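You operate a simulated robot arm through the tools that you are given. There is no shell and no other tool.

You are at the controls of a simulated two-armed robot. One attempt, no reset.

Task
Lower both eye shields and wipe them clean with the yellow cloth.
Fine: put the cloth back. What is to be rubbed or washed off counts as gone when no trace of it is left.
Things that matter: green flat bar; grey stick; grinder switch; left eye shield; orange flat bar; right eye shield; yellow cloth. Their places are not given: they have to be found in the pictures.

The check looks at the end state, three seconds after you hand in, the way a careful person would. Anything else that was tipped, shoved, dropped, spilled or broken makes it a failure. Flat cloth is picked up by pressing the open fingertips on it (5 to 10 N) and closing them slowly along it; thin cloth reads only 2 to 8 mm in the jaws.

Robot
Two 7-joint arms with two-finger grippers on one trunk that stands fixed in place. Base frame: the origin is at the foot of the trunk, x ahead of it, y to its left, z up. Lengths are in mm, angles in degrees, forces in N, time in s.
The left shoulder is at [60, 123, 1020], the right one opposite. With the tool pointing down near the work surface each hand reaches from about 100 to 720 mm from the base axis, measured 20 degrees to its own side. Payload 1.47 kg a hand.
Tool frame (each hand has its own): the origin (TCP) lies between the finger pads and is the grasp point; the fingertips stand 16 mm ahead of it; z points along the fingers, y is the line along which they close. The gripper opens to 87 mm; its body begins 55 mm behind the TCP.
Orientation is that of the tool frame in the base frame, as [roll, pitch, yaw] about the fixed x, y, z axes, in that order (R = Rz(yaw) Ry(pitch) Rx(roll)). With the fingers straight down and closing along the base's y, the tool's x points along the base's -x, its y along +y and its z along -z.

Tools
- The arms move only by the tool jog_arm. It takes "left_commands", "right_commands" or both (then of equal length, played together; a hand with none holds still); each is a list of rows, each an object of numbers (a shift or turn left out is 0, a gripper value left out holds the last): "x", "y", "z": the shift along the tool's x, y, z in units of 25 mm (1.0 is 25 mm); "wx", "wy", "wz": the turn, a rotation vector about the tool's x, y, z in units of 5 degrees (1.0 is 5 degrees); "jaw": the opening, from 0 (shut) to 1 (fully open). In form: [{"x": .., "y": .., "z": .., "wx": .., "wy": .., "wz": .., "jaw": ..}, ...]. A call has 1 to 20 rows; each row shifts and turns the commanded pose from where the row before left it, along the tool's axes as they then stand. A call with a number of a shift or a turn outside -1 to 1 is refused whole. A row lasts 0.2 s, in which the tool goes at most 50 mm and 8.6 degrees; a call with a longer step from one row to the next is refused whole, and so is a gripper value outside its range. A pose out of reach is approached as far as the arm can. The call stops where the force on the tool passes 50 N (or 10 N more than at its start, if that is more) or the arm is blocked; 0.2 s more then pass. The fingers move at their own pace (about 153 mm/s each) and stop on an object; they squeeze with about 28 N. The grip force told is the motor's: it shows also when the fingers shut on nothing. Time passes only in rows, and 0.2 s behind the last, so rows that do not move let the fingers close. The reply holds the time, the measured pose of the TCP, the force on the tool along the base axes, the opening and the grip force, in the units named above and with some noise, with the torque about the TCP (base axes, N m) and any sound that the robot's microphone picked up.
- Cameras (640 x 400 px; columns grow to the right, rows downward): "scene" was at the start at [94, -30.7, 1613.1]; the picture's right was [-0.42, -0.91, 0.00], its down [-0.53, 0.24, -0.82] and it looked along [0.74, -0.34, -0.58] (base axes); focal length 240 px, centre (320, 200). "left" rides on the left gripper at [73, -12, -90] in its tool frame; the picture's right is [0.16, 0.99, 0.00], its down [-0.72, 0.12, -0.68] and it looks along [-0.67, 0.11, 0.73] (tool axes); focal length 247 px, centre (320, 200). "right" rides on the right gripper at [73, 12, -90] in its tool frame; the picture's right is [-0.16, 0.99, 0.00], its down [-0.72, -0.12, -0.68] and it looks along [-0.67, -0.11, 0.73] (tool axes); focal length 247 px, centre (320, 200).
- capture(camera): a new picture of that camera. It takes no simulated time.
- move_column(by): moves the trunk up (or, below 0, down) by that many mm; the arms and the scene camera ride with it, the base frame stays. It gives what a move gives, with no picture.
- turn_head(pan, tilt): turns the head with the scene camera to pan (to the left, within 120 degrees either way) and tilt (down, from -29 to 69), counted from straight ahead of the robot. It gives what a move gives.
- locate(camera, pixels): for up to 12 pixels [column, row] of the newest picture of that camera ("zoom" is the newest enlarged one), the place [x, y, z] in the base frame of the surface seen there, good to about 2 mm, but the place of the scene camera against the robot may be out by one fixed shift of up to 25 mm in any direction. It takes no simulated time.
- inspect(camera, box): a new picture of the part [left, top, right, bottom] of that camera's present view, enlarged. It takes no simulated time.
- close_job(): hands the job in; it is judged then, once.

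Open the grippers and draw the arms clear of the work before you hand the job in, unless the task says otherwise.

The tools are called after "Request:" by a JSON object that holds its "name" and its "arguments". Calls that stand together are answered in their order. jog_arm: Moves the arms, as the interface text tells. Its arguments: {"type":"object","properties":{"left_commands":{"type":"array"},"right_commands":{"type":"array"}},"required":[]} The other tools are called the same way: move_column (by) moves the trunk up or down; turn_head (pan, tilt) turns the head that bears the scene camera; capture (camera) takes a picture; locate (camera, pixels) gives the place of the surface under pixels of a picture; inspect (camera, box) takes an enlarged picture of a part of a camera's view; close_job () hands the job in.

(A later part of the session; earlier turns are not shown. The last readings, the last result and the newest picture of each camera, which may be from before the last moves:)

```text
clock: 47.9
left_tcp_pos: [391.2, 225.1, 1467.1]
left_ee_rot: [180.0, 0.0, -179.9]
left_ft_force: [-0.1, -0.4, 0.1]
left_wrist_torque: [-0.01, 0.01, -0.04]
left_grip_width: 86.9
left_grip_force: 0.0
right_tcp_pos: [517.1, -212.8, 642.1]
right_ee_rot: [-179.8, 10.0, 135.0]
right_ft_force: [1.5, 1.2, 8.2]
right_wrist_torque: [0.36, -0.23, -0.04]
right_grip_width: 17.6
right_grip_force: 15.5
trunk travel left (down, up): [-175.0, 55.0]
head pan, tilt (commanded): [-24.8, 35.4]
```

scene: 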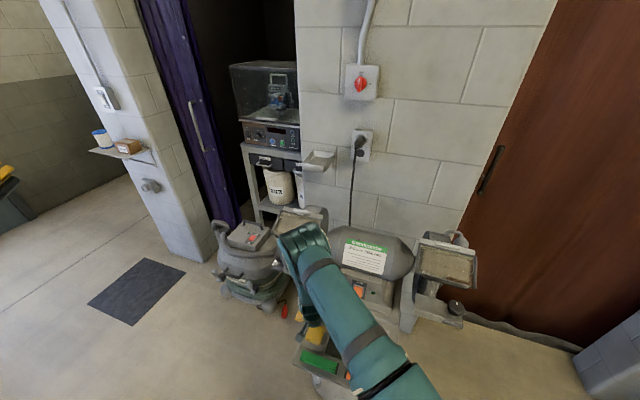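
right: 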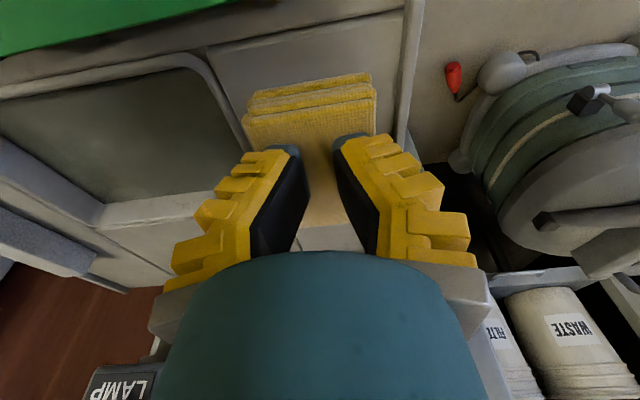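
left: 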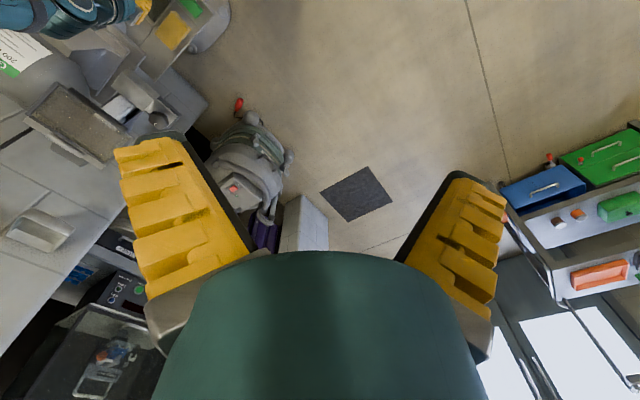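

Force is 8 N now. I continue closing slowly to shut.

Request:
{"name": "jog_arm", "arguments": {"right_commands": [{"jaw": 0.2}, {"jaw": 0.16}, {"jaw": 0.13}, {"jaw": 0.1}, {"jaw": 0.07}, {"jaw": 0.04}, {"jaw": 0.0}, {}]}}

Request:
{"name": "capture", "arguments": {"camera": "right"}}

```text
clock: 49.6
left_tcp_pos: [392.7, 224.4, 1466.3]
left_ee_rot: [180.0, -0.1, -179.9]
left_ft_force: [0.3, -0.4, -0.1]
left_wrist_torque: [-0.01, -0.02, 0.0]
left_grip_width: 87.2
left_grip_force: 0.0
right_tcp_pos: [519.1, -214.0, 642.3]
right_ee_rot: [-180.0, 10.1, 135.0]
right_ft_force: [-0.1, -0.2, -0.3]
right_wrist_torque: [0.01, -0.02, -0.01]
right_grip_width: 0.1
right_grip_force: 28.0
trunk travel left (down, up): [-175.0, 55.0]
head pan, tilt (commanded): [-24.8, 35.4]
```

```text
taken
```

right: 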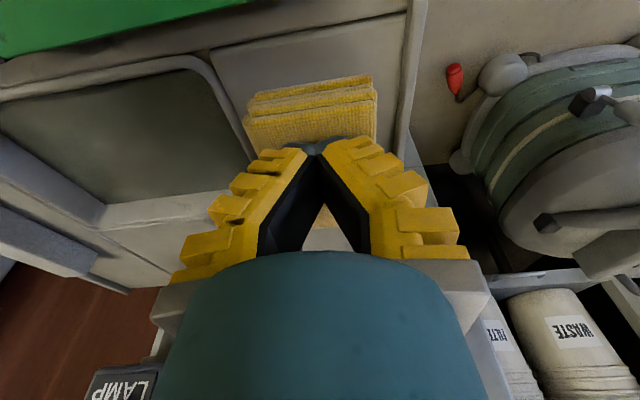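

The jaws shut on nothing (0.1 mm), so pinching from the top doesn't take this stiff stack. A deeper side grip is needed; I measure the deck, recess frame and tray lip heights beside the cloth.

Request:
{"name": "inspect", "arguments": {"camera": "right", "box": [170, 20, 430, 190]}}

Request:
{"name": "locate", "arguments": {"camera": "right", "pixels": [[200, 75], [212, 82], [222, 100], [230, 100], [238, 120], [225, 130], [237, 150], [395, 100], [402, 100], [407, 100], [412, 60], [386, 100]]}}

Request:
{"name": "locate", "arguments": {"camera": "right", "pixels": [[250, 120], [310, 110], [375, 100], [376, 85], [372, 78], [250, 105], [256, 95], [380, 130], [400, 130], [404, 80], [408, 80], [413, 80]]}}

```text
2.35 times, centred on (300, 105) of right
```

zoom: 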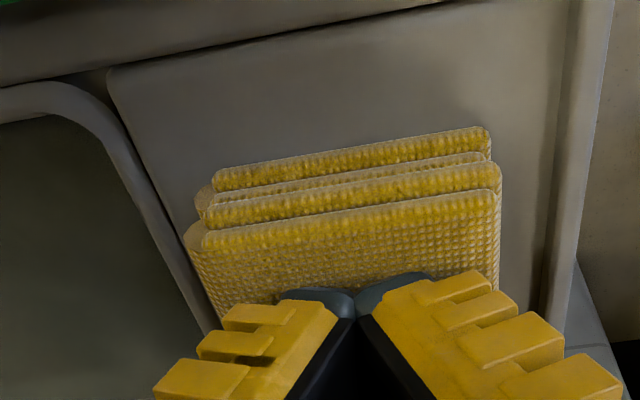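

```text
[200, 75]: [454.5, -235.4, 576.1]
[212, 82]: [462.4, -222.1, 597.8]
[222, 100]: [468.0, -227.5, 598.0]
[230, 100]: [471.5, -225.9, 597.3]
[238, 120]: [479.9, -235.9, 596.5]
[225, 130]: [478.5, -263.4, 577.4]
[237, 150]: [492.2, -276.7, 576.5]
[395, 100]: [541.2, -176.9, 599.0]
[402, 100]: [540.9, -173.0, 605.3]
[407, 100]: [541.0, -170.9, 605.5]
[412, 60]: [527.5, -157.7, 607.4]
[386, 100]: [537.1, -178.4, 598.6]
```

```text
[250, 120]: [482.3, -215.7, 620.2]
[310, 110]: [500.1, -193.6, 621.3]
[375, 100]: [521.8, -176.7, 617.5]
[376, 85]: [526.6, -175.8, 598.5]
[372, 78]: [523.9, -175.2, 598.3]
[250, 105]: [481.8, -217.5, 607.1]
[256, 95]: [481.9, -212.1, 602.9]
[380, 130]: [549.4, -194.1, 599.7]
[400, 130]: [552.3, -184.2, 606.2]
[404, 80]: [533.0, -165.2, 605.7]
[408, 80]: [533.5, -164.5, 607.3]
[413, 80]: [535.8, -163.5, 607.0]
```

The deck is flush (z≈598), and the pads flare outward at this width, which explains the slip. My top pinch lost its pressing force as the tips swung up at the end, so I redo it properly: raise slightly, open to ~35 mm, then press with 5–10 N.

Request:
{"name": "jog_arm", "arguments": {"right_commands": [{"x": -0.04, "z": -0.24}, {"jaw": 0.2}, {"jaw": 0.4}, {}, {}]}}

Request:
{"name": "capture", "arguments": {"camera": "right"}}

```text
clock: 50.9
left_tcp_pos: [392.6, 224.2, 1466.4]
left_ee_rot: [180.0, 0.0, -179.9]
left_ft_force: [-0.3, -0.4, -0.1]
left_wrist_torque: [-0.01, 0.04, 0.0]
left_grip_width: 87.0
left_grip_force: 0.0
right_tcp_pos: [518.6, -213.2, 649.8]
right_ee_rot: [-179.9, 10.0, 135.0]
right_ft_force: [0.4, -0.3, 0.1]
right_wrist_torque: [0.01, 0.0, -0.01]
right_grip_width: 40.6
right_grip_force: 4.0
trunk travel left (down, up): [-175.0, 55.0]
head pan, tilt (commanded): [-24.8, 35.4]
```

```text
taken
```

right: 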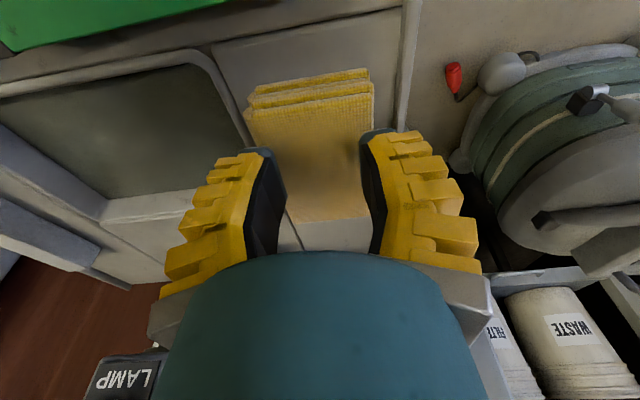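

Gap reads 40 mm, no contact. I lower to touch: 5 mm then small steps.

Request:
{"name": "jog_arm", "arguments": {"right_commands": [{"x": 0.035, "z": 0.2}, {"z": 0.04}, {}]}}

```text
clock: 51.6
left_tcp_pos: [392.9, 223.9, 1465.5]
left_ee_rot: [179.9, 0.0, 180.0]
left_ft_force: [0.3, 0.8, -0.5]
left_wrist_torque: [-0.02, 0.01, 0.01]
left_grip_width: 87.0
left_grip_force: 0.1
right_tcp_pos: [517.6, -213.5, 643.5]
right_ee_rot: [-180.0, 10.2, 134.9]
right_ft_force: [0.8, -0.2, 1.7]
right_wrist_torque: [0.04, 0.02, 0.02]
right_grip_width: 30.4
right_grip_force: 16.0
trunk travel left (down, up): [-175.0, 55.0]
head pan, tilt (commanded): [-24.8, 35.4]
```

Light contact (1.7 N). I press 1 mm more.

Request:
{"name": "jog_arm", "arguments": {"right_commands": [{"z": 0.04}, {}]}}

```text
clock: 52.2
left_tcp_pos: [392.8, 224.1, 1465.2]
left_ee_rot: [-179.9, -0.1, -180.0]
left_ft_force: [0.8, -0.4, -0.4]
left_wrist_torque: [-0.02, 0.02, 0.05]
left_grip_width: 87.0
left_grip_force: 0.0
right_tcp_pos: [519.0, -212.9, 643.3]
right_ee_rot: [179.9, 10.2, 135.0]
right_ft_force: [-3.7, 0.6, 28.9]
right_wrist_torque: [0.12, 0.22, 0.07]
right_grip_width: 33.3
right_grip_force: 18.6
trunk travel left (down, up): [-175.0, 55.0]
head pan, tilt (commanded): [-24.8, 35.4]
```

That jumped to 29 N (stiff contact); I back off 0.7 mm.

Request:
{"name": "jog_arm", "arguments": {"right_commands": [{"z": -0.03}, {}]}}

```text
clock: 52.9
left_tcp_pos: [391.9, 224.4, 1467.3]
left_ee_rot: [-180.0, 0.0, 180.0]
left_ft_force: [0.0, 0.7, 0.8]
left_wrist_torque: [0.03, 0.0, -0.05]
left_grip_width: 86.9
left_grip_force: 0.0
right_tcp_pos: [518.4, -212.7, 642.7]
right_ee_rot: [-180.0, 10.3, 135.0]
right_ft_force: [1.4, -1.9, 11.6]
right_wrist_torque: [-0.02, 0.0, 0.0]
right_grip_width: 34.9
right_grip_force: 0.6
trunk travel left (down, up): [-175.0, 55.0]
head pan, tilt (commanded): [-24.8, 35.4]
```

11.6 N at 35 mm. I close a little at a time and watch the force.

Request:
{"name": "jog_arm", "arguments": {"right_commands": [{"jaw": 0.36}, {"jaw": 0.32}, {"jaw": 0.28}]}}

```text
clock: 53.6
left_tcp_pos: [392.1, 225.2, 1465.8]
left_ee_rot: [179.9, 0.0, 180.0]
left_ft_force: [-0.2, 0.0, 0.5]
left_wrist_torque: [-0.02, -0.01, -0.01]
left_grip_width: 86.9
left_grip_force: 0.0
right_tcp_pos: [518.0, -213.7, 643.0]
right_ee_rot: [180.0, 10.1, 135.0]
right_ft_force: [-0.6, -0.5, 5.6]
right_wrist_torque: [0.05, 0.07, 0.01]
right_grip_width: 28.5
right_grip_force: 1.0
trunk travel left (down, up): [-175.0, 55.0]
head pan, tilt (commanded): [-24.8, 35.4]
```

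5.6 N, reading 28.5. I continue closing while following down a fraction of a millimetre per row.

Request:
{"name": "jog_arm", "arguments": {"right_commands": [{"jaw": 0.25, "z": 0.016}, {"jaw": 0.22, "z": 0.016}, {"jaw": 0.19, "z": 0.016}]}}

```text
clock: 54.5
left_tcp_pos: [392.0, 223.6, 1466.1]
left_ee_rot: [180.0, 0.3, 179.9]
left_ft_force: [-0.5, 0.2, 0.2]
left_wrist_torque: [0.02, -0.03, 0.01]
left_grip_width: 86.8
left_grip_force: 0.0
right_tcp_pos: [519.1, -213.9, 642.3]
right_ee_rot: [179.9, 10.2, 135.1]
right_ft_force: [-0.7, -1.1, 11.5]
right_wrist_torque: [0.02, 0.08, -0.01]
right_grip_width: 19.0
right_grip_force: 0.6
trunk travel left (down, up): [-175.0, 55.0]
head pan, tilt (commanded): [-24.8, 35.4]
```

Request:
{"name": "jog_arm", "arguments": {"right_commands": [{"jaw": 0.16, "z": 0.014}, {"jaw": 0.13, "z": 0.016}, {"jaw": 0.1, "z": 0.018}]}}

Request:
{"name": "inspect", "arguments": {"camera": "right", "box": [220, 60, 420, 260]}}

```text
clock: 55.2
left_tcp_pos: [392.6, 225.2, 1466.2]
left_ee_rot: [-180.0, 0.1, 180.0]
left_ft_force: [0.1, 0.3, 0.0]
left_wrist_torque: [0.02, 0.05, 0.01]
left_grip_width: 87.1
left_grip_force: 0.0
right_tcp_pos: [517.2, -215.1, 642.0]
right_ee_rot: [-180.0, 10.1, 134.9]
right_ft_force: [0.1, 1.1, 18.6]
right_wrist_torque: [0.2, 0.14, -0.03]
right_grip_width: 9.9
right_grip_force: 0.0
trunk travel left (down, up): [-175.0, 55.0]
head pan, tilt (commanded): [-24.8, 35.4]
```

```text
2.00 times, centred on (320, 160) of right
```

zoom: 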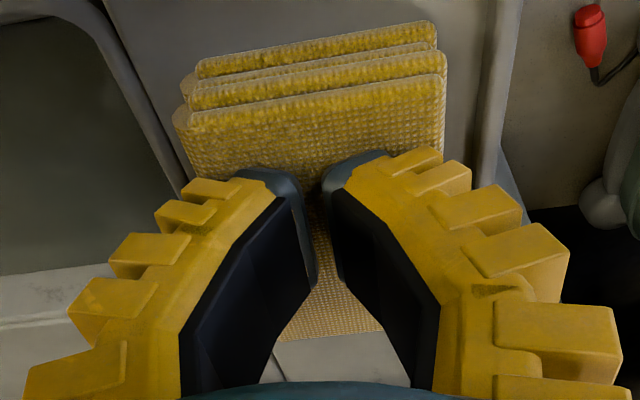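

The reading is 9.9 mm with the tips pressing at 18 N; the stack's top still looks flat. I finish the closing with the press kept near 10 N.

Request:
{"name": "jog_arm", "arguments": {"right_commands": [{"jaw": 0.07, "z": -0.01}, {"jaw": 0.04, "z": 0.01}, {"jaw": 0.0, "z": 0.01}, {}]}}

Request:
{"name": "inspect", "arguments": {"camera": "right", "box": [220, 60, 420, 260]}}

```text
clock: 56.2
left_tcp_pos: [392.0, 224.5, 1466.4]
left_ee_rot: [180.0, 0.0, -180.0]
left_ft_force: [-0.2, 0.6, 0.2]
left_wrist_torque: [-0.01, 0.02, 0.03]
left_grip_width: 86.9
left_grip_force: 0.1
right_tcp_pos: [518.7, -214.6, 641.5]
right_ee_rot: [-179.9, 10.1, 135.1]
right_ft_force: [-0.4, -1.4, 13.9]
right_wrist_torque: [0.1, 0.06, 0.0]
right_grip_width: 6.1
right_grip_force: 27.9
trunk travel left (down, up): [-175.0, 55.0]
head pan, tilt (commanded): [-24.8, 35.4]
```

```text
2.00 times, centred on (320, 160) of right
```

zoom: 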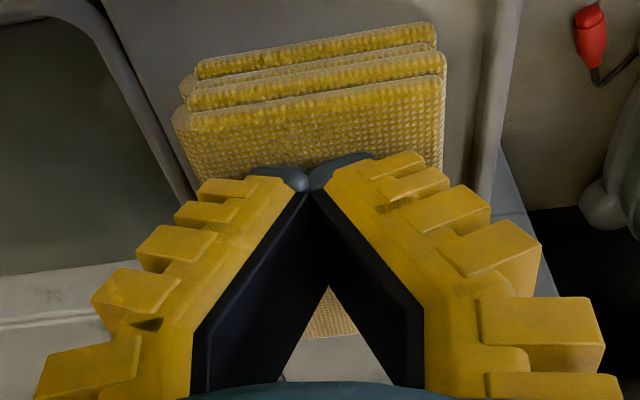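

Reading 6.1 mm at 28 N – could be a pinch, or only the push. I lift 8 mm to see whether the cloth comes along.

Request:
{"name": "jog_arm", "arguments": {"right_commands": [{"x": -0.028, "z": -0.16}, {"x": -0.028, "z": -0.16}, {}]}}

Request:
{"name": "inspect", "arguments": {"camera": "right", "box": [220, 60, 420, 260]}}

Request:
{"name": "locate", "arguments": {"camera": "zoom", "pixels": [[200, 130], [320, 110], [430, 90], [240, 150], [380, 130], [330, 325]]}}

```text
clock: 57.0
left_tcp_pos: [392.0, 223.8, 1465.4]
left_ee_rot: [-179.9, 0.0, -180.0]
left_ft_force: [0.3, -0.4, 0.2]
left_wrist_torque: [0.04, 0.0, 0.0]
left_grip_width: 86.9
left_grip_force: 0.0
right_tcp_pos: [518.3, -214.0, 647.5]
right_ee_rot: [-179.9, 10.1, 135.1]
right_ft_force: [-1.6, -0.3, -0.2]
right_wrist_torque: [0.01, 0.01, 0.01]
right_grip_width: 0.1
right_grip_force: 28.3
trunk travel left (down, up): [-175.0, 55.0]
head pan, tilt (commanded): [-24.8, 35.4]
```

```text
2.00 times, centred on (320, 160) of right
```

zoom: 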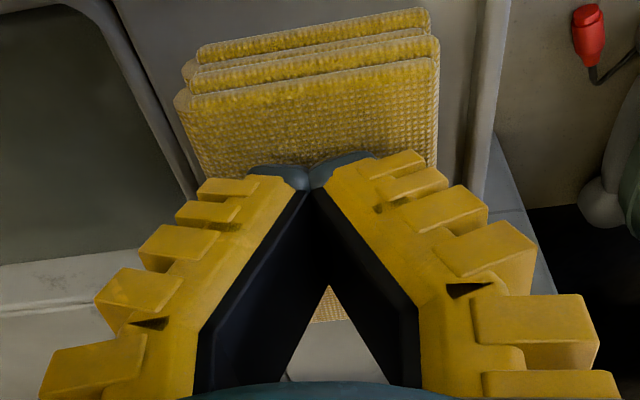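

```text
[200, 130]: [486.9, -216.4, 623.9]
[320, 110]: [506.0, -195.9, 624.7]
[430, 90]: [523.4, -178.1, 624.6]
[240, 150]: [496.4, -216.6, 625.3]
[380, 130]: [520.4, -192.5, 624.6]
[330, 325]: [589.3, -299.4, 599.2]
```

The cloth stayed (reading 0.1), so it behaves as a stiff block; I need a deeper side grip, and the tray lip at s≈258 leaves too little room for the +s finger. I first nudge the block about 15 mm away from the lip: raise, open, re-centre at s≈200.

Request:
{"name": "jog_arm", "arguments": {"right_commands": [{"x": -0.07, "z": -0.39, "jaw": 1}, {}, {"y": -0.6, "x": -0.355, "z": 0.06}, {"x": 0.06, "z": 0.37}, {"x": 0.06, "z": 0.37}, {"x": 0.06, "z": 0.34}]}}

Request:
{"name": "capture", "arguments": {"camera": "right"}}

```text
clock: 58.5
left_tcp_pos: [392.8, 224.1, 1465.3]
left_ee_rot: [-180.0, -0.1, -180.0]
left_ft_force: [-1.0, -0.4, 0.7]
left_wrist_torque: [0.02, -0.01, -0.01]
left_grip_width: 87.1
left_grip_force: 0.1
right_tcp_pos: [514.3, -231.4, 629.7]
right_ee_rot: [-180.0, 10.2, 135.1]
right_ft_force: [0.1, -0.6, -0.3]
right_wrist_torque: [0.0, -0.01, -0.02]
right_grip_width: 87.0
right_grip_force: 0.1
trunk travel left (down, up): [-175.0, 55.0]
head pan, tilt (commanded): [-24.8, 35.4]
```

```text
taken
```

right: 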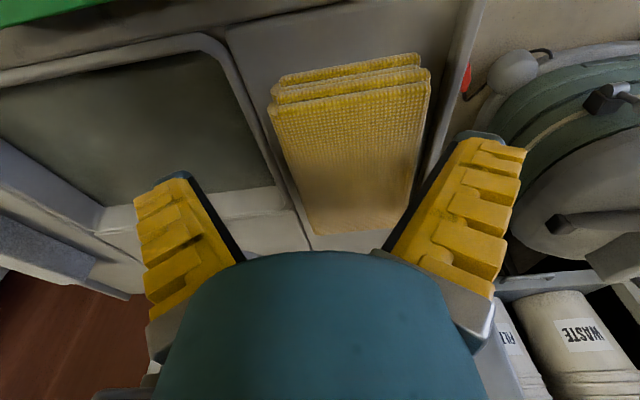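

Now I close slowly; the +s finger will push the block away from the lip until both fingers touch.

Request:
{"name": "jog_arm", "arguments": {"right_commands": [{"jaw": 0.9}, {"jaw": 0.82}, {"jaw": 0.76}, {"jaw": 0.72}, {"jaw": 0.68}, {"jaw": 0.64}, {"jaw": 0.61}, {"jaw": 0.58}, {"jaw": 0.56}, {}]}}

Request:
{"name": "capture", "arguments": {"camera": "right"}}

```text
clock: 60.6
left_tcp_pos: [392.5, 225.0, 1465.6]
left_ee_rot: [-179.9, -0.1, 180.0]
left_ft_force: [0.5, 0.3, -0.1]
left_wrist_torque: [0.01, 0.02, -0.02]
left_grip_width: 87.2
left_grip_force: 0.1
right_tcp_pos: [515.1, -231.1, 630.3]
right_ee_rot: [-179.9, 10.2, 135.0]
right_ft_force: [-2.2, -0.2, 11.4]
right_wrist_torque: [0.19, -0.03, 0.0]
right_grip_width: 54.9
right_grip_force: 28.2
trunk travel left (down, up): [-175.0, 55.0]
head pan, tilt (commanded): [-24.8, 35.4]
```

```text
taken
```

right: 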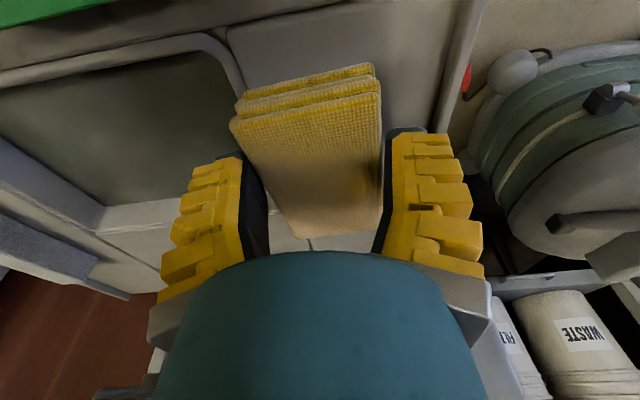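

The block moved and is centred between the fingers. I slide it 8 mm further while gripped, then open a little, go down 11 mm and close again for the deeper grip.

Request:
{"name": "jog_arm", "arguments": {"right_commands": [{"y": -0.16}, {"y": -0.16}, {"jaw": 0.66}, {}, {"x": 0.04, "z": 0.22}, {"x": 0.04, "z": 0.22}, {}]}}

Request:
{"name": "capture", "arguments": {"camera": "right"}}

```text
clock: 62.2
left_tcp_pos: [392.8, 224.6, 1466.2]
left_ee_rot: [180.0, 0.1, 180.0]
left_ft_force: [0.1, -0.7, 0.2]
left_wrist_torque: [0.01, -0.01, 0.02]
left_grip_width: 87.0
left_grip_force: 0.0
right_tcp_pos: [510.0, -236.2, 619.6]
right_ee_rot: [-179.9, 10.0, 135.0]
right_ft_force: [-0.2, 0.2, 0.3]
right_wrist_torque: [-0.03, 0.01, -0.02]
right_grip_width: 62.7
right_grip_force: 3.8
trunk travel left (down, up): [-175.0, 55.0]
head pan, tilt (commanded): [-24.8, 35.4]
```

```text
taken
```

right: 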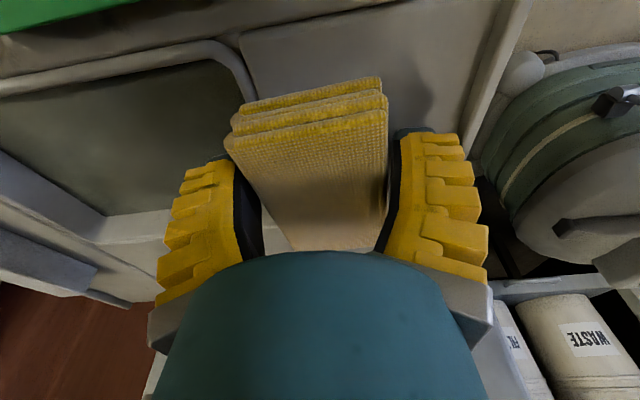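

No contact yet at z=619.6 with 62.7 mm gap. I close firmly.

Request:
{"name": "jog_arm", "arguments": {"right_commands": [{"jaw": 0.62}, {"jaw": 0.58}, {"jaw": 0.54}, {"jaw": 0.48}, {"jaw": 0.4}, {}]}}

Request:
{"name": "capture", "arguments": {"camera": "right"}}

```text
clock: 63.6
left_tcp_pos: [393.0, 223.4, 1465.7]
left_ee_rot: [179.9, 0.0, -180.0]
left_ft_force: [-1.2, -0.7, 0.3]
left_wrist_torque: [-0.01, 0.03, 0.01]
left_grip_width: 87.2
left_grip_force: 0.1
right_tcp_pos: [510.9, -236.3, 619.6]
right_ee_rot: [180.0, 10.1, 135.0]
right_ft_force: [0.1, -0.4, 0.8]
right_wrist_torque: [-0.01, 0.0, 0.02]
right_grip_width: 61.7
right_grip_force: 28.0
trunk travel left (down, up): [-175.0, 55.0]
head pan, tilt (commanded): [-24.8, 35.4]
```

```text
taken
```

right: 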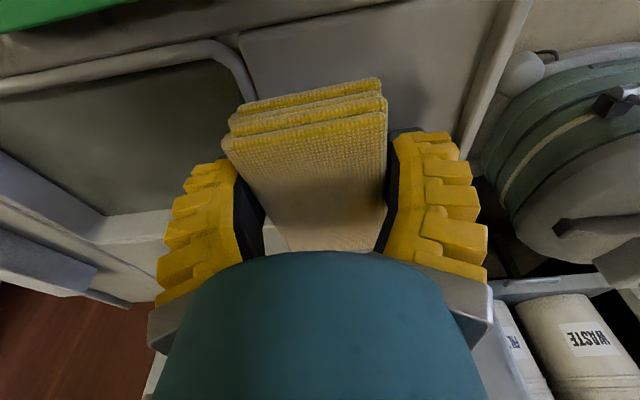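

Stopped at 61.7 mm with 28 N, and almost no downward wedge force now. I lift gently 10 mm.

Request:
{"name": "jog_arm", "arguments": {"right_commands": [{"x": -0.018, "z": -0.1}, {"x": -0.018, "z": -0.1}, {"x": -0.018, "z": -0.1}, {"x": -0.018, "z": -0.1}, {}]}}

Request:
{"name": "inspect", "arguments": {"camera": "right", "box": [220, 60, 420, 260]}}

Request:
{"name": "locate", "arguments": {"camera": "zoom", "pixels": [[200, 180], [320, 150], [430, 125], [300, 250], [400, 250], [300, 110]]}}

```text
clock: 64.8
left_tcp_pos: [393.3, 222.4, 1465.7]
left_ee_rot: [-180.0, -0.1, 179.9]
left_ft_force: [0.4, 0.2, 0.5]
left_wrist_torque: [0.02, 0.0, -0.02]
left_grip_width: 87.1
left_grip_force: 0.1
right_tcp_pos: [509.0, -237.2, 629.3]
right_ee_rot: [180.0, 10.1, 135.0]
right_ft_force: [0.4, -0.3, 0.4]
right_wrist_torque: [0.03, 0.0, -0.03]
right_grip_width: 61.6
right_grip_force: 28.1
trunk travel left (down, up): [-175.0, 55.0]
head pan, tilt (commanded): [-24.8, 35.4]
```

```text
2.00 times, centred on (320, 160) of right
```

zoom: 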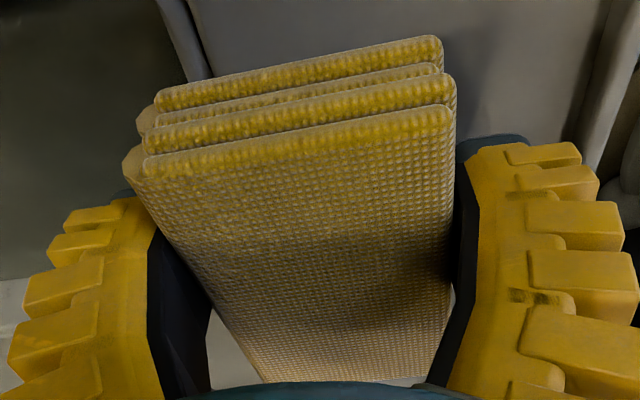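

```text
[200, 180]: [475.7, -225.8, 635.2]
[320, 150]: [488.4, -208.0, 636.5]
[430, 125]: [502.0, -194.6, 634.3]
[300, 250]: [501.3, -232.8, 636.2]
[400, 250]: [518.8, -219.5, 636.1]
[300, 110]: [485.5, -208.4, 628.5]
```

The cloth is lifted: its top now reads z≈636 and the grip holds 61.6 mm at 28 N. I pull it back 22 mm so it clears the base overhang, then raise it 40 mm above the bars.

Request:
{"name": "jog_arm", "arguments": {"right_commands": [{"x": 0.29, "z": -0.05}, {"x": 0.29, "z": -0.05}, {"x": 0.29, "z": -0.05}, {"x": -0.05, "z": -0.32}, {"x": -0.05, "z": -0.32}, {"x": -0.05, "z": -0.32}, {"x": -0.05, "z": -0.32}, {"x": -0.05, "z": -0.32}]}}

Request:
{"name": "capture", "arguments": {"camera": "right"}}

Request:
{"name": "capture", "arguments": {"camera": "scene"}}

```text
clock: 66.7
left_tcp_pos: [393.6, 223.8, 1466.8]
left_ee_rot: [-180.0, 0.0, -179.9]
left_ft_force: [0.9, -0.2, 0.6]
left_wrist_torque: [0.01, 0.01, -0.01]
left_grip_width: 87.1
left_grip_force: 0.0
right_tcp_pos: [492.8, -221.4, 669.5]
right_ee_rot: [179.9, 10.1, 135.1]
right_ft_force: [-0.3, 0.4, -1.4]
right_wrist_torque: [0.01, -0.02, -0.01]
right_grip_width: 61.7
right_grip_force: 27.8
trunk travel left (down, up): [-175.0, 55.0]
head pan, tilt (commanded): [-24.8, 35.4]
```

```text
taken
```

right: 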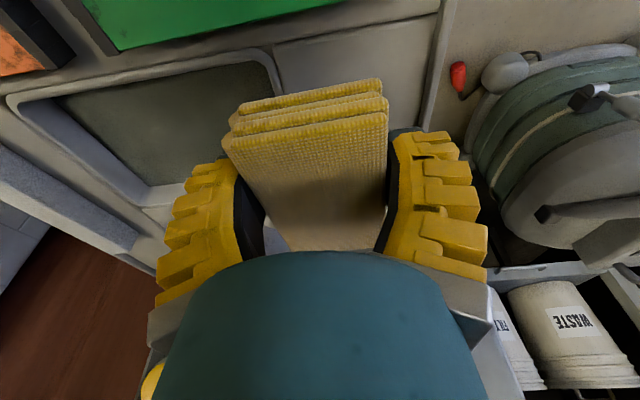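

```text
taken
```

scene: 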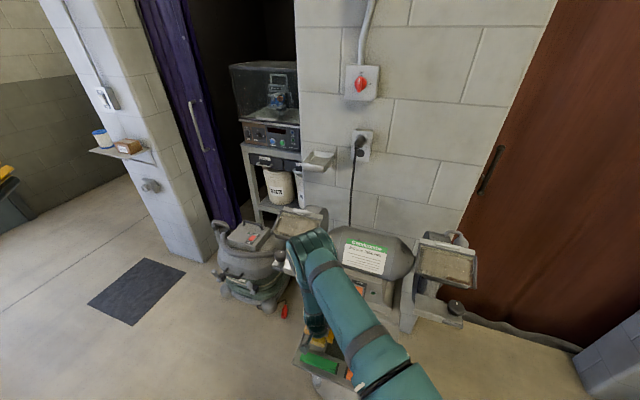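

Held securely. I draw back to d≈410 and rise in front of the grinder.

Request:
{"name": "jog_arm", "arguments": {"right_commands": [{"x": 0.75, "z": -0.132}, {"x": 0.75, "z": -0.132}, {"x": 0.75, "z": -0.132}, {"x": 0.75, "z": -0.132}, {"x": 0.75, "z": -0.132}, {"x": -0.17, "z": -0.98}, {"x": -0.17, "z": -0.98}, {"x": -0.17, "z": -0.98}, {"x": -0.17, "z": -0.98}, {"x": -0.17, "z": -0.98}, {"x": -0.17, "z": -0.98}, {"x": -0.17, "z": -0.98}, {"x": -0.17, "z": -0.98}, {"x": -0.17, "z": -0.98}, {"x": -0.17, "z": -0.98}, {"x": -0.17, "z": -0.98}, {"x": -0.17, "z": -0.98}]}}

Request:
{"name": "capture", "arguments": {"camera": "right"}}

Request:
{"name": "capture", "arguments": {"camera": "scene"}}

```text
clock: 70.2
left_tcp_pos: [392.2, 224.1, 1466.7]
left_ee_rot: [180.0, 0.0, 180.0]
left_ft_force: [-0.3, 0.0, 1.2]
left_wrist_torque: [-0.03, -0.02, 0.0]
left_grip_width: 86.9
left_grip_force: 0.0
right_tcp_pos: [424.1, -151.7, 967.9]
right_ee_rot: [-179.8, 10.2, 134.9]
right_ft_force: [-0.1, -0.8, 0.5]
right_wrist_torque: [0.04, -0.01, -0.03]
right_grip_width: 61.6
right_grip_force: 27.6
trunk travel left (down, up): [-175.0, 55.0]
head pan, tilt (commanded): [-24.8, 35.4]
```

```text
taken
```

right: 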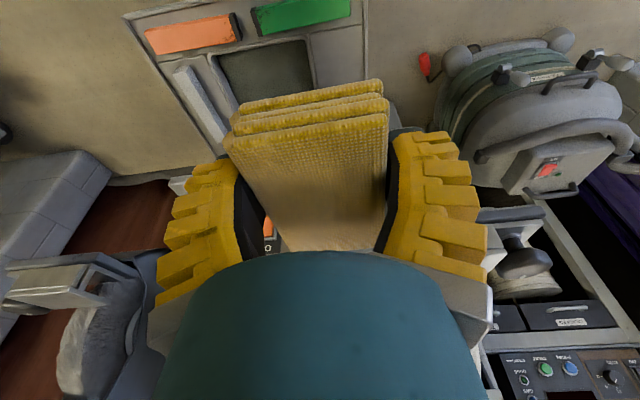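

```text
taken
```

scene: 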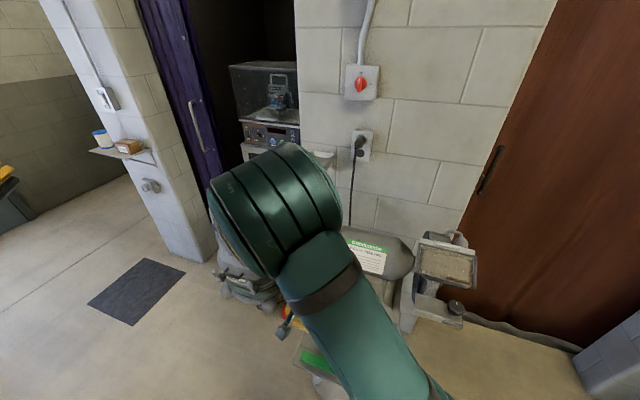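

The cloth stays firm in the jaws at 61.6 mm. I rise further to z≈1214 and shift over in front of the left shield (s≈292), easing the tilt to about 5° so the cloth's rear lower edge will do the wiping.

Request:
{"name": "jog_arm", "arguments": {"right_commands": [{"x": -0.17, "z": -0.98}, {"x": -0.17, "z": -0.98}, {"x": -0.17, "z": -0.98}, {"x": -0.17, "z": -0.98}, {"x": -0.17, "z": -0.98}, {"x": -0.17, "z": -0.98}, {"x": -0.17, "z": -0.98}, {"x": -0.17, "z": -0.98}, {"x": -0.17, "z": -0.98}, {"x": -0.17, "z": -0.98}, {"y": 0.99, "wy": 1}, {"y": 0.99}, {"y": 0.99}, {"y": 0.99}]}}

Request:
{"name": "capture", "arguments": {"camera": "right"}}

Request:
{"name": "capture", "arguments": {"camera": "scene"}}

Request:
{"name": "inspect", "arguments": {"camera": "left", "box": [0, 0, 240, 180]}}

```text
clock: 73.2
left_tcp_pos: [392.8, 224.4, 1466.2]
left_ee_rot: [179.9, 0.0, -179.9]
left_ft_force: [0.2, 0.5, -0.3]
left_wrist_torque: [-0.02, 0.0, -0.03]
left_grip_width: 86.9
left_grip_force: 0.1
right_tcp_pos: [492.9, -78.8, 1215.8]
right_ee_rot: [-179.9, 5.1, 134.8]
right_ft_force: [-0.1, -0.3, -0.5]
right_wrist_torque: [0.05, 0.05, 0.03]
right_grip_width: 61.7
right_grip_force: 28.4
trunk travel left (down, up): [-175.0, 55.0]
head pan, tilt (commanded): [-24.8, 35.4]
```

```text
taken
```

right: 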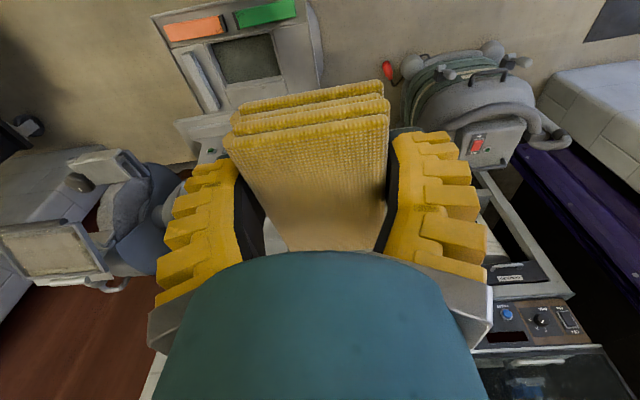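

```text
taken
```

scene: 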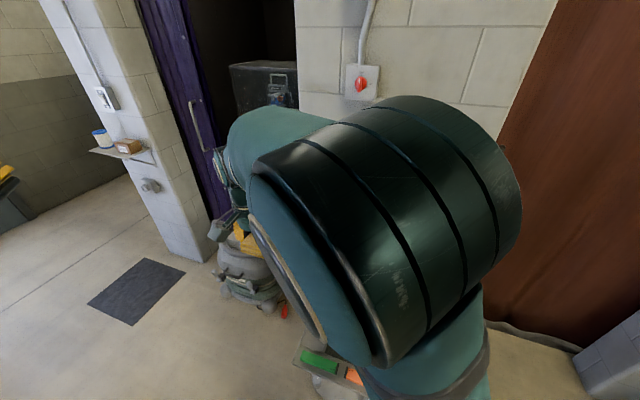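

```text
2.22 times, centred on (120, 90) of left
```

zoom: 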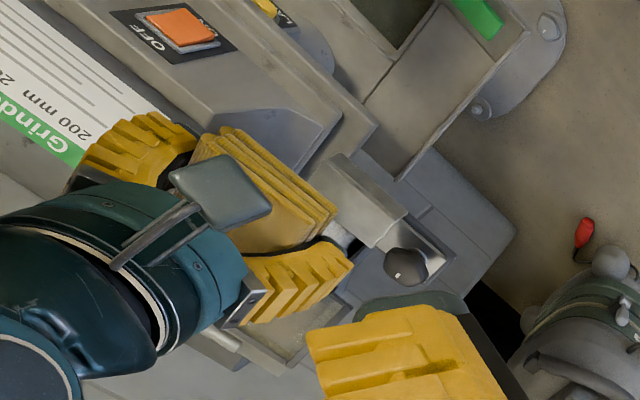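

Hand is at d=404, s=293, z=1216 with the cloth. I advance to above the left shield's middle (TCP d≈524, z≈1190).

Request:
{"name": "jog_arm", "arguments": {"right_commands": [{"x": -0.782, "z": 0.243}, {"x": -0.782, "z": 0.243}, {"x": -0.782, "z": 0.243}, {"x": -0.782, "z": 0.243}, {"x": -0.782, "z": 0.243}, {"x": -0.782, "z": 0.243}]}}

Request:
{"name": "capture", "arguments": {"camera": "right"}}

Request:
{"name": "inspect", "arguments": {"camera": "left", "box": [0, 20, 240, 200]}}

```text
clock: 74.7
left_tcp_pos: [393.5, 223.3, 1465.9]
left_ee_rot: [-179.9, 0.0, 180.0]
left_ft_force: [0.1, -0.2, -0.3]
left_wrist_torque: [0.04, 0.0, 0.01]
left_grip_width: 86.9
left_grip_force: 0.0
right_tcp_pos: [577.9, -166.2, 1188.7]
right_ee_rot: [-180.0, 5.1, 135.0]
right_ft_force: [0.3, -0.5, -0.2]
right_wrist_torque: [0.02, 0.02, 0.02]
right_grip_width: 60.9
right_grip_force: 27.8
trunk travel left (down, up): [-175.0, 55.0]
head pan, tilt (commanded): [-24.8, 35.4]
```

```text
taken
```

right: 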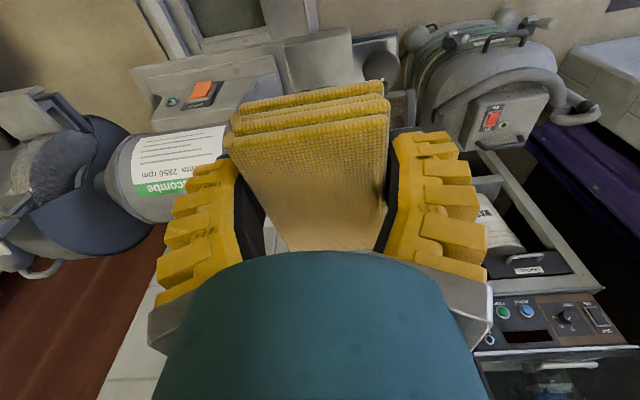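

```text
2.22 times, centred on (120, 110) of left
```

zoom: 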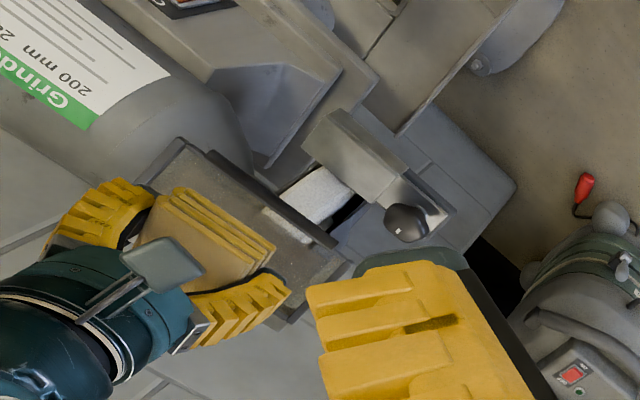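

The cloth's rear edge hangs about 47 mm over the glass. I come down 40 mm, then feel for contact.

Request:
{"name": "jog_arm", "arguments": {"right_commands": [{"x": 0.047, "z": 0.53}, {"x": 0.047, "z": 0.53}, {"x": 0.047, "z": 0.53}, {"x": 0.007, "z": 0.08}]}}

Request:
{"name": "inspect", "arguments": {"camera": "left", "box": [40, 50, 180, 170]}}

```text
clock: 75.7
left_tcp_pos: [392.2, 224.3, 1466.3]
left_ee_rot: [180.0, 0.0, -180.0]
left_ft_force: [1.2, 0.0, -0.5]
left_wrist_torque: [0.02, -0.03, 0.01]
left_grip_width: 87.2
left_grip_force: 0.0
right_tcp_pos: [576.7, -165.7, 1148.6]
right_ee_rot: [180.0, 5.1, 134.9]
right_ft_force: [-0.3, -0.3, 0.4]
right_wrist_torque: [0.0, -0.03, 0.0]
right_grip_width: 61.5
right_grip_force: 28.0
trunk travel left (down, up): [-175.0, 55.0]
head pan, tilt (commanded): [-24.8, 35.4]
```

```text
3.33 times, centred on (110, 110) of left
```

zoom: 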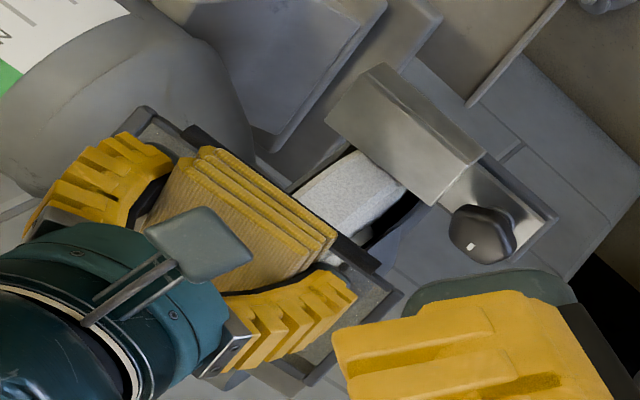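

No contact yet; 7 mm to go by calculation. I go down in 2 mm steps.

Request:
{"name": "jog_arm", "arguments": {"right_commands": [{"x": 0.007, "z": 0.08}, {"x": 0.007, "z": 0.08}, {"z": 0.04}, {}]}}

```text
clock: 76.7
left_tcp_pos: [392.1, 224.9, 1466.9]
left_ee_rot: [180.0, 0.1, -180.0]
left_ft_force: [0.1, -0.1, 0.8]
left_wrist_torque: [-0.01, 0.02, 0.01]
left_grip_width: 87.1
left_grip_force: 0.0
right_tcp_pos: [576.6, -164.6, 1144.3]
right_ee_rot: [-180.0, 5.3, 135.1]
right_ft_force: [-1.7, 2.7, 8.9]
right_wrist_torque: [-0.62, -0.22, -0.04]
right_grip_width: 61.5
right_grip_force: 28.4
trunk travel left (down, up): [-175.0, 55.0]
head pan, tilt (commanded): [-24.8, 35.4]
```

Contact at 9 N. I stroke 10 mm up the slope along the glass and watch the force.

Request:
{"name": "jog_arm", "arguments": {"right_commands": [{"x": -0.19, "z": -0.063}, {"x": -0.19, "z": -0.063}, {}]}}

Request:
{"name": "inspect", "arguments": {"camera": "left", "box": [40, 50, 180, 170]}}

```text
clock: 77.5
left_tcp_pos: [391.1, 225.5, 1465.8]
left_ee_rot: [-179.9, 0.0, -180.0]
left_ft_force: [-0.2, 0.4, 1.0]
left_wrist_torque: [0.02, 0.0, -0.02]
left_grip_width: 86.9
left_grip_force: 0.0
right_tcp_pos: [583.6, -171.1, 1148.3]
right_ee_rot: [179.9, 5.2, 135.0]
right_ft_force: [-5.7, 6.0, 6.3]
right_wrist_torque: [-0.35, -0.09, -0.17]
right_grip_width: 61.8
right_grip_force: 27.8
trunk travel left (down, up): [-175.0, 55.0]
head pan, tilt (commanded): [-24.8, 35.4]
```

```text
3.33 times, centred on (110, 110) of left
```

zoom: 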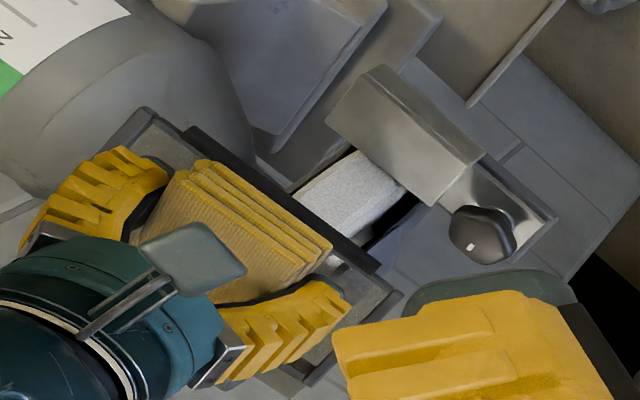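

Good: normal force ≈9 N with friction ≈5 N. I continue up-slope to near the hinge frame, then check.

Request:
{"name": "jog_arm", "arguments": {"right_commands": [{"x": -0.19, "z": -0.063}, {"x": -0.19, "z": -0.063}, {"x": -0.19, "z": -0.063}, {}]}}

```text
clock: 78.5
left_tcp_pos: [392.0, 225.1, 1466.1]
left_ee_rot: [-179.9, 0.0, 179.9]
left_ft_force: [-0.1, -0.1, 0.0]
left_wrist_torque: [0.03, 0.02, 0.03]
left_grip_width: 87.1
left_grip_force: 0.1
right_tcp_pos: [594.2, -181.1, 1153.1]
right_ee_rot: [-179.8, 5.2, 134.9]
right_ft_force: [-1.2, 0.1, 1.0]
right_wrist_torque: [-0.09, 0.0, -0.06]
right_grip_width: 61.6
right_grip_force: 27.7
trunk travel left (down, up): [-175.0, 55.0]
head pan, tilt (commanded): [-24.8, 35.4]
```

Contact nearly lost at the upper end, so the true slope is about 21°. I press 0.7 mm and stroke back down with the corrected slope.

Request:
{"name": "jog_arm", "arguments": {"right_commands": [{"z": 0.035}, {"x": 0.192, "z": 0.055}, {"x": 0.192, "z": 0.055}, {"x": 0.192, "z": 0.055}, {"x": 0.192, "z": 0.055}, {}]}}

Request:
{"name": "inspect", "arguments": {"camera": "left", "box": [40, 50, 180, 170]}}

```text
clock: 79.8
left_tcp_pos: [393.2, 224.7, 1466.1]
left_ee_rot: [179.9, 0.0, 180.0]
left_ft_force: [0.6, -0.3, -0.1]
left_wrist_torque: [-0.02, 0.0, -0.01]
left_grip_width: 87.2
left_grip_force: 0.0
right_tcp_pos: [580.5, -168.8, 1145.8]
right_ee_rot: [180.0, 5.1, 135.0]
right_ft_force: [-2.3, 0.7, 3.7]
right_wrist_torque: [-0.25, -0.11, -0.04]
right_grip_width: 61.4
right_grip_force: 28.7
trunk travel left (down, up): [-175.0, 55.0]
head pan, tilt (commanded): [-24.8, 35.4]
```

```text
3.33 times, centred on (110, 110) of left
```

zoom: 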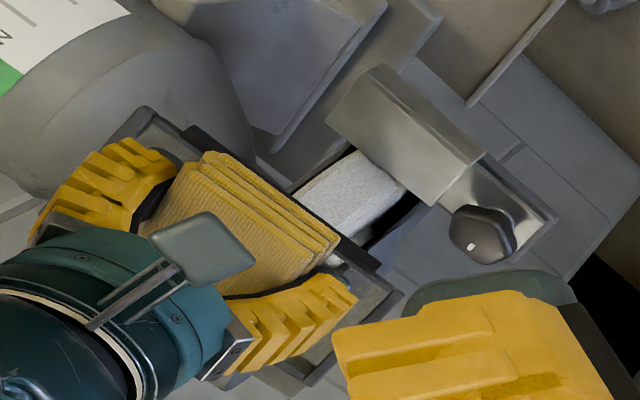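

Force is ≈4 N. I continue the stroke down toward the front bar.

Request:
{"name": "jog_arm", "arguments": {"right_commands": [{"x": 0.19, "z": 0.067}, {"x": 0.192, "z": 0.058}, {"x": 0.192, "z": 0.058}, {"x": 0.192, "z": 0.058}, {}]}}

```text
clock: 81.0
left_tcp_pos: [392.4, 223.9, 1465.6]
left_ee_rot: [-180.0, 0.0, -180.0]
left_ft_force: [0.4, 0.3, -0.2]
left_wrist_torque: [0.02, 0.03, 0.01]
left_grip_width: 87.0
left_grip_force: 0.1
right_tcp_pos: [568.3, -153.9, 1136.8]
right_ee_rot: [-179.9, 5.1, 135.0]
right_ft_force: [-0.2, 0.0, 2.0]
right_wrist_torque: [-0.11, -0.05, -0.02]
right_grip_width: 61.1
right_grip_force: 28.1
trunk travel left (down, up): [-175.0, 55.0]
head pan, tilt (commanded): [-24.8, 35.4]
```

2 N here; I press half a millimetre more and finish the stroke to near the front bar.

Request:
{"name": "jog_arm", "arguments": {"right_commands": [{"z": 0.025}, {"x": 0.183, "z": 0.06}, {"x": 0.183, "z": 0.06}, {"x": 0.183, "z": 0.06}, {}]}}

```text
clock: 82.2
left_tcp_pos: [393.2, 222.8, 1466.6]
left_ee_rot: [-179.9, 0.1, -179.9]
left_ft_force: [-0.6, -0.2, 0.0]
left_wrist_torque: [0.02, 0.01, -0.03]
left_grip_width: 86.9
left_grip_force: 0.0
right_tcp_pos: [559.3, -145.5, 1131.0]
right_ee_rot: [-180.0, 5.1, 135.0]
right_ft_force: [-0.6, 0.4, 0.0]
right_wrist_torque: [0.01, 0.01, 0.01]
right_grip_width: 61.4
right_grip_force: 28.3
trunk travel left (down, up): [-175.0, 55.0]
head pan, tilt (commanded): [-24.8, 35.4]
```

No more contact at the front end. I lift away to see what this first stroke has done to the dirt.

Request:
{"name": "jog_arm", "arguments": {"right_commands": [{"x": 0.4, "z": -0.8}, {"x": 0.6, "z": -0.8}, {"x": 1, "z": -0.8}, {"x": 1, "z": -0.5}, {"x": 1}]}}

Request:
{"name": "inspect", "arguments": {"camera": "left", "box": [30, 60, 170, 170]}}

```text
clock: 83.5
left_tcp_pos: [391.7, 225.3, 1465.9]
left_ee_rot: [179.9, 0.0, 180.0]
left_ft_force: [-0.2, -0.6, -0.2]
left_wrist_torque: [0.0, -0.01, 0.0]
left_grip_width: 86.9
left_grip_force: 0.1
right_tcp_pos: [482.3, -71.7, 1193.9]
right_ee_rot: [-180.0, 5.1, 134.9]
right_ft_force: [0.0, 0.0, 0.1]
right_wrist_torque: [-0.01, 0.0, -0.02]
right_grip_width: 61.5
right_grip_force: 28.8
trunk travel left (down, up): [-175.0, 55.0]
head pan, tilt (commanded): [-24.8, 35.4]
```

```text
3.64 times, centred on (100, 115) of left
```

zoom: 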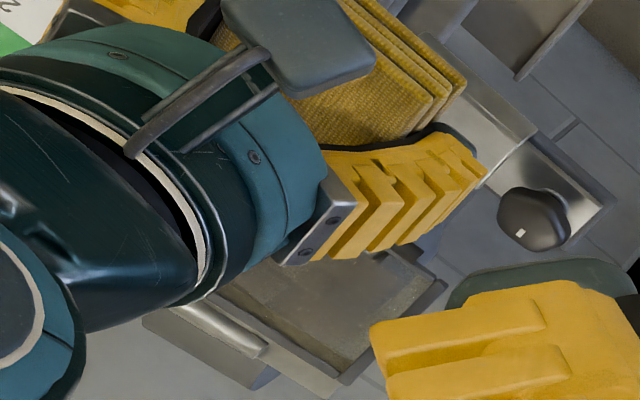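

The hand hides the glass from the left camera; I slide the hand 160 mm to the right to expose it.

Request:
{"name": "jog_arm", "arguments": {"right_commands": [{"y": -1, "z": -0.3}, {"y": -1, "z": -0.3}, {"y": -1}, {"y": -1}, {"y": -1}, {"y": -1}, {"y": -0.5}]}}

Request:
{"name": "inspect", "arguments": {"camera": "left", "box": [30, 60, 170, 170]}}

Request:
{"name": "capture", "arguments": {"camera": "right"}}

```text
clock: 85.0
left_tcp_pos: [393.3, 223.9, 1465.5]
left_ee_rot: [-179.9, 0.0, 180.0]
left_ft_force: [0.4, -0.2, -0.7]
left_wrist_torque: [0.01, -0.01, 0.01]
left_grip_width: 87.0
left_grip_force: 0.0
right_tcp_pos: [368.5, -184.6, 1209.4]
right_ee_rot: [-179.8, 5.2, 135.0]
right_ft_force: [-0.5, 0.5, -0.6]
right_wrist_torque: [-0.01, 0.01, -0.03]
right_grip_width: 60.9
right_grip_force: 27.9
trunk travel left (down, up): [-175.0, 55.0]
head pan, tilt (commanded): [-24.8, 35.4]
```

```text
3.64 times, centred on (100, 115) of left
```

zoom: 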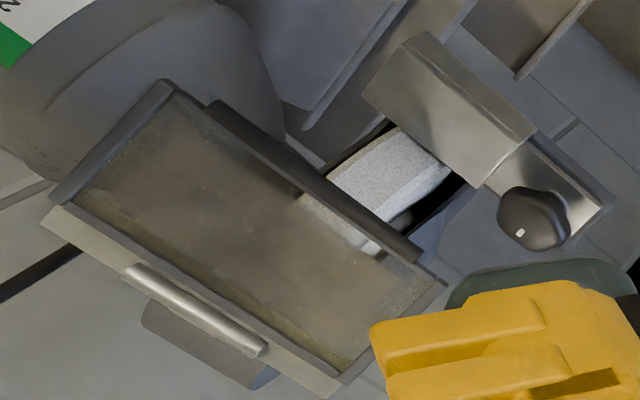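

```text
taken
```

right: 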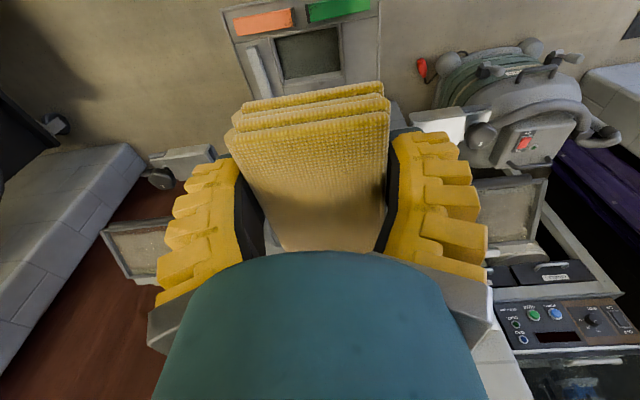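

The glass looks thinner in dirt in the middle band. I zoom in more for detail.

Request:
{"name": "inspect", "arguments": {"camera": "left", "box": [40, 75, 140, 150]}}

Request:
{"name": "inspect", "arguments": {"camera": "right", "box": [460, 160, 560, 260]}}

Request:
{"name": "inspect", "arguments": {"camera": "scene", "box": [260, 190, 500, 300]}}

```text
5.33 times, centred on (90, 112) of left
```

zoom: 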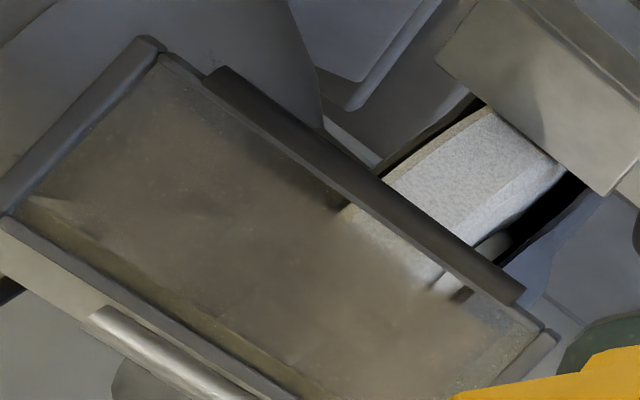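

```text
4.00 times, centred on (510, 210) of right
```

zoom: 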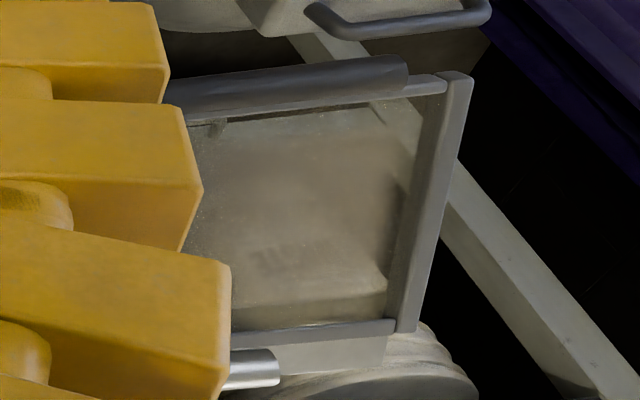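

```text
2.67 times, centred on (380, 245) of scene
```

zoom: 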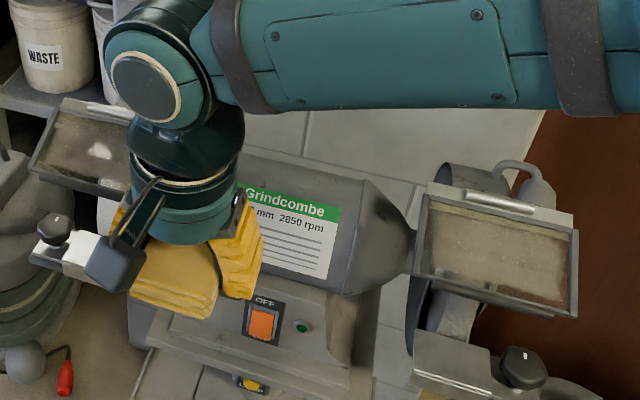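

The change is hard to judge; I shift the hand further right so the right wrist camera sees the whole left shield.

Request:
{"name": "jog_arm", "arguments": {"right_commands": [{"y": -1}, {"y": -1}]}}

Request:
{"name": "inspect", "arguments": {"camera": "right", "box": [480, 150, 620, 270]}}

Request:
{"name": "inspect", "arguments": {"camera": "right", "box": [90, 180, 230, 300]}}

```text
clock: 85.7
left_tcp_pos: [392.6, 223.8, 1466.6]
left_ee_rot: [-179.9, 0.0, 180.0]
left_ft_force: [0.1, -0.1, -0.2]
left_wrist_torque: [-0.02, 0.01, -0.02]
left_grip_width: 87.2
left_grip_force: 0.1
right_tcp_pos: [330.4, -220.2, 1210.4]
right_ee_rot: [179.9, 5.0, 135.0]
right_ft_force: [-0.2, 0.7, -0.3]
right_wrist_torque: [0.04, -0.01, 0.0]
right_grip_width: 61.3
right_grip_force: 28.1
trunk travel left (down, up): [-175.0, 55.0]
head pan, tilt (commanded): [-24.8, 35.4]
```

```text
3.33 times, centred on (550, 210) of right
```

zoom: 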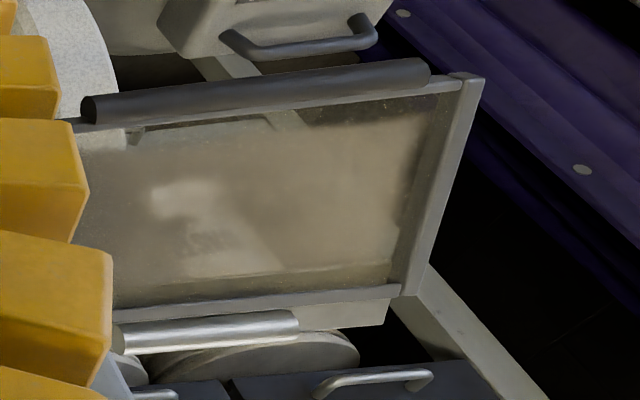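

```text
3.33 times, centred on (160, 240) of right
```

zoom: 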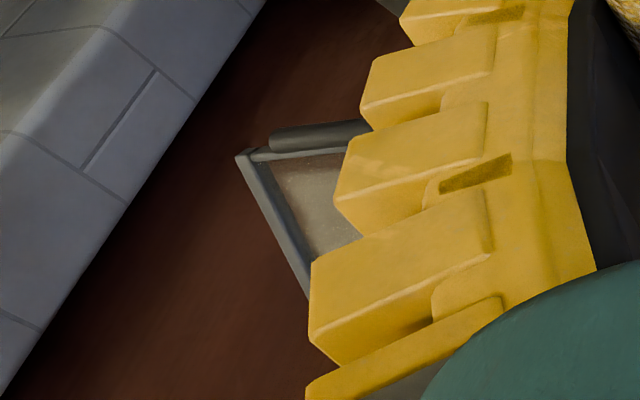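

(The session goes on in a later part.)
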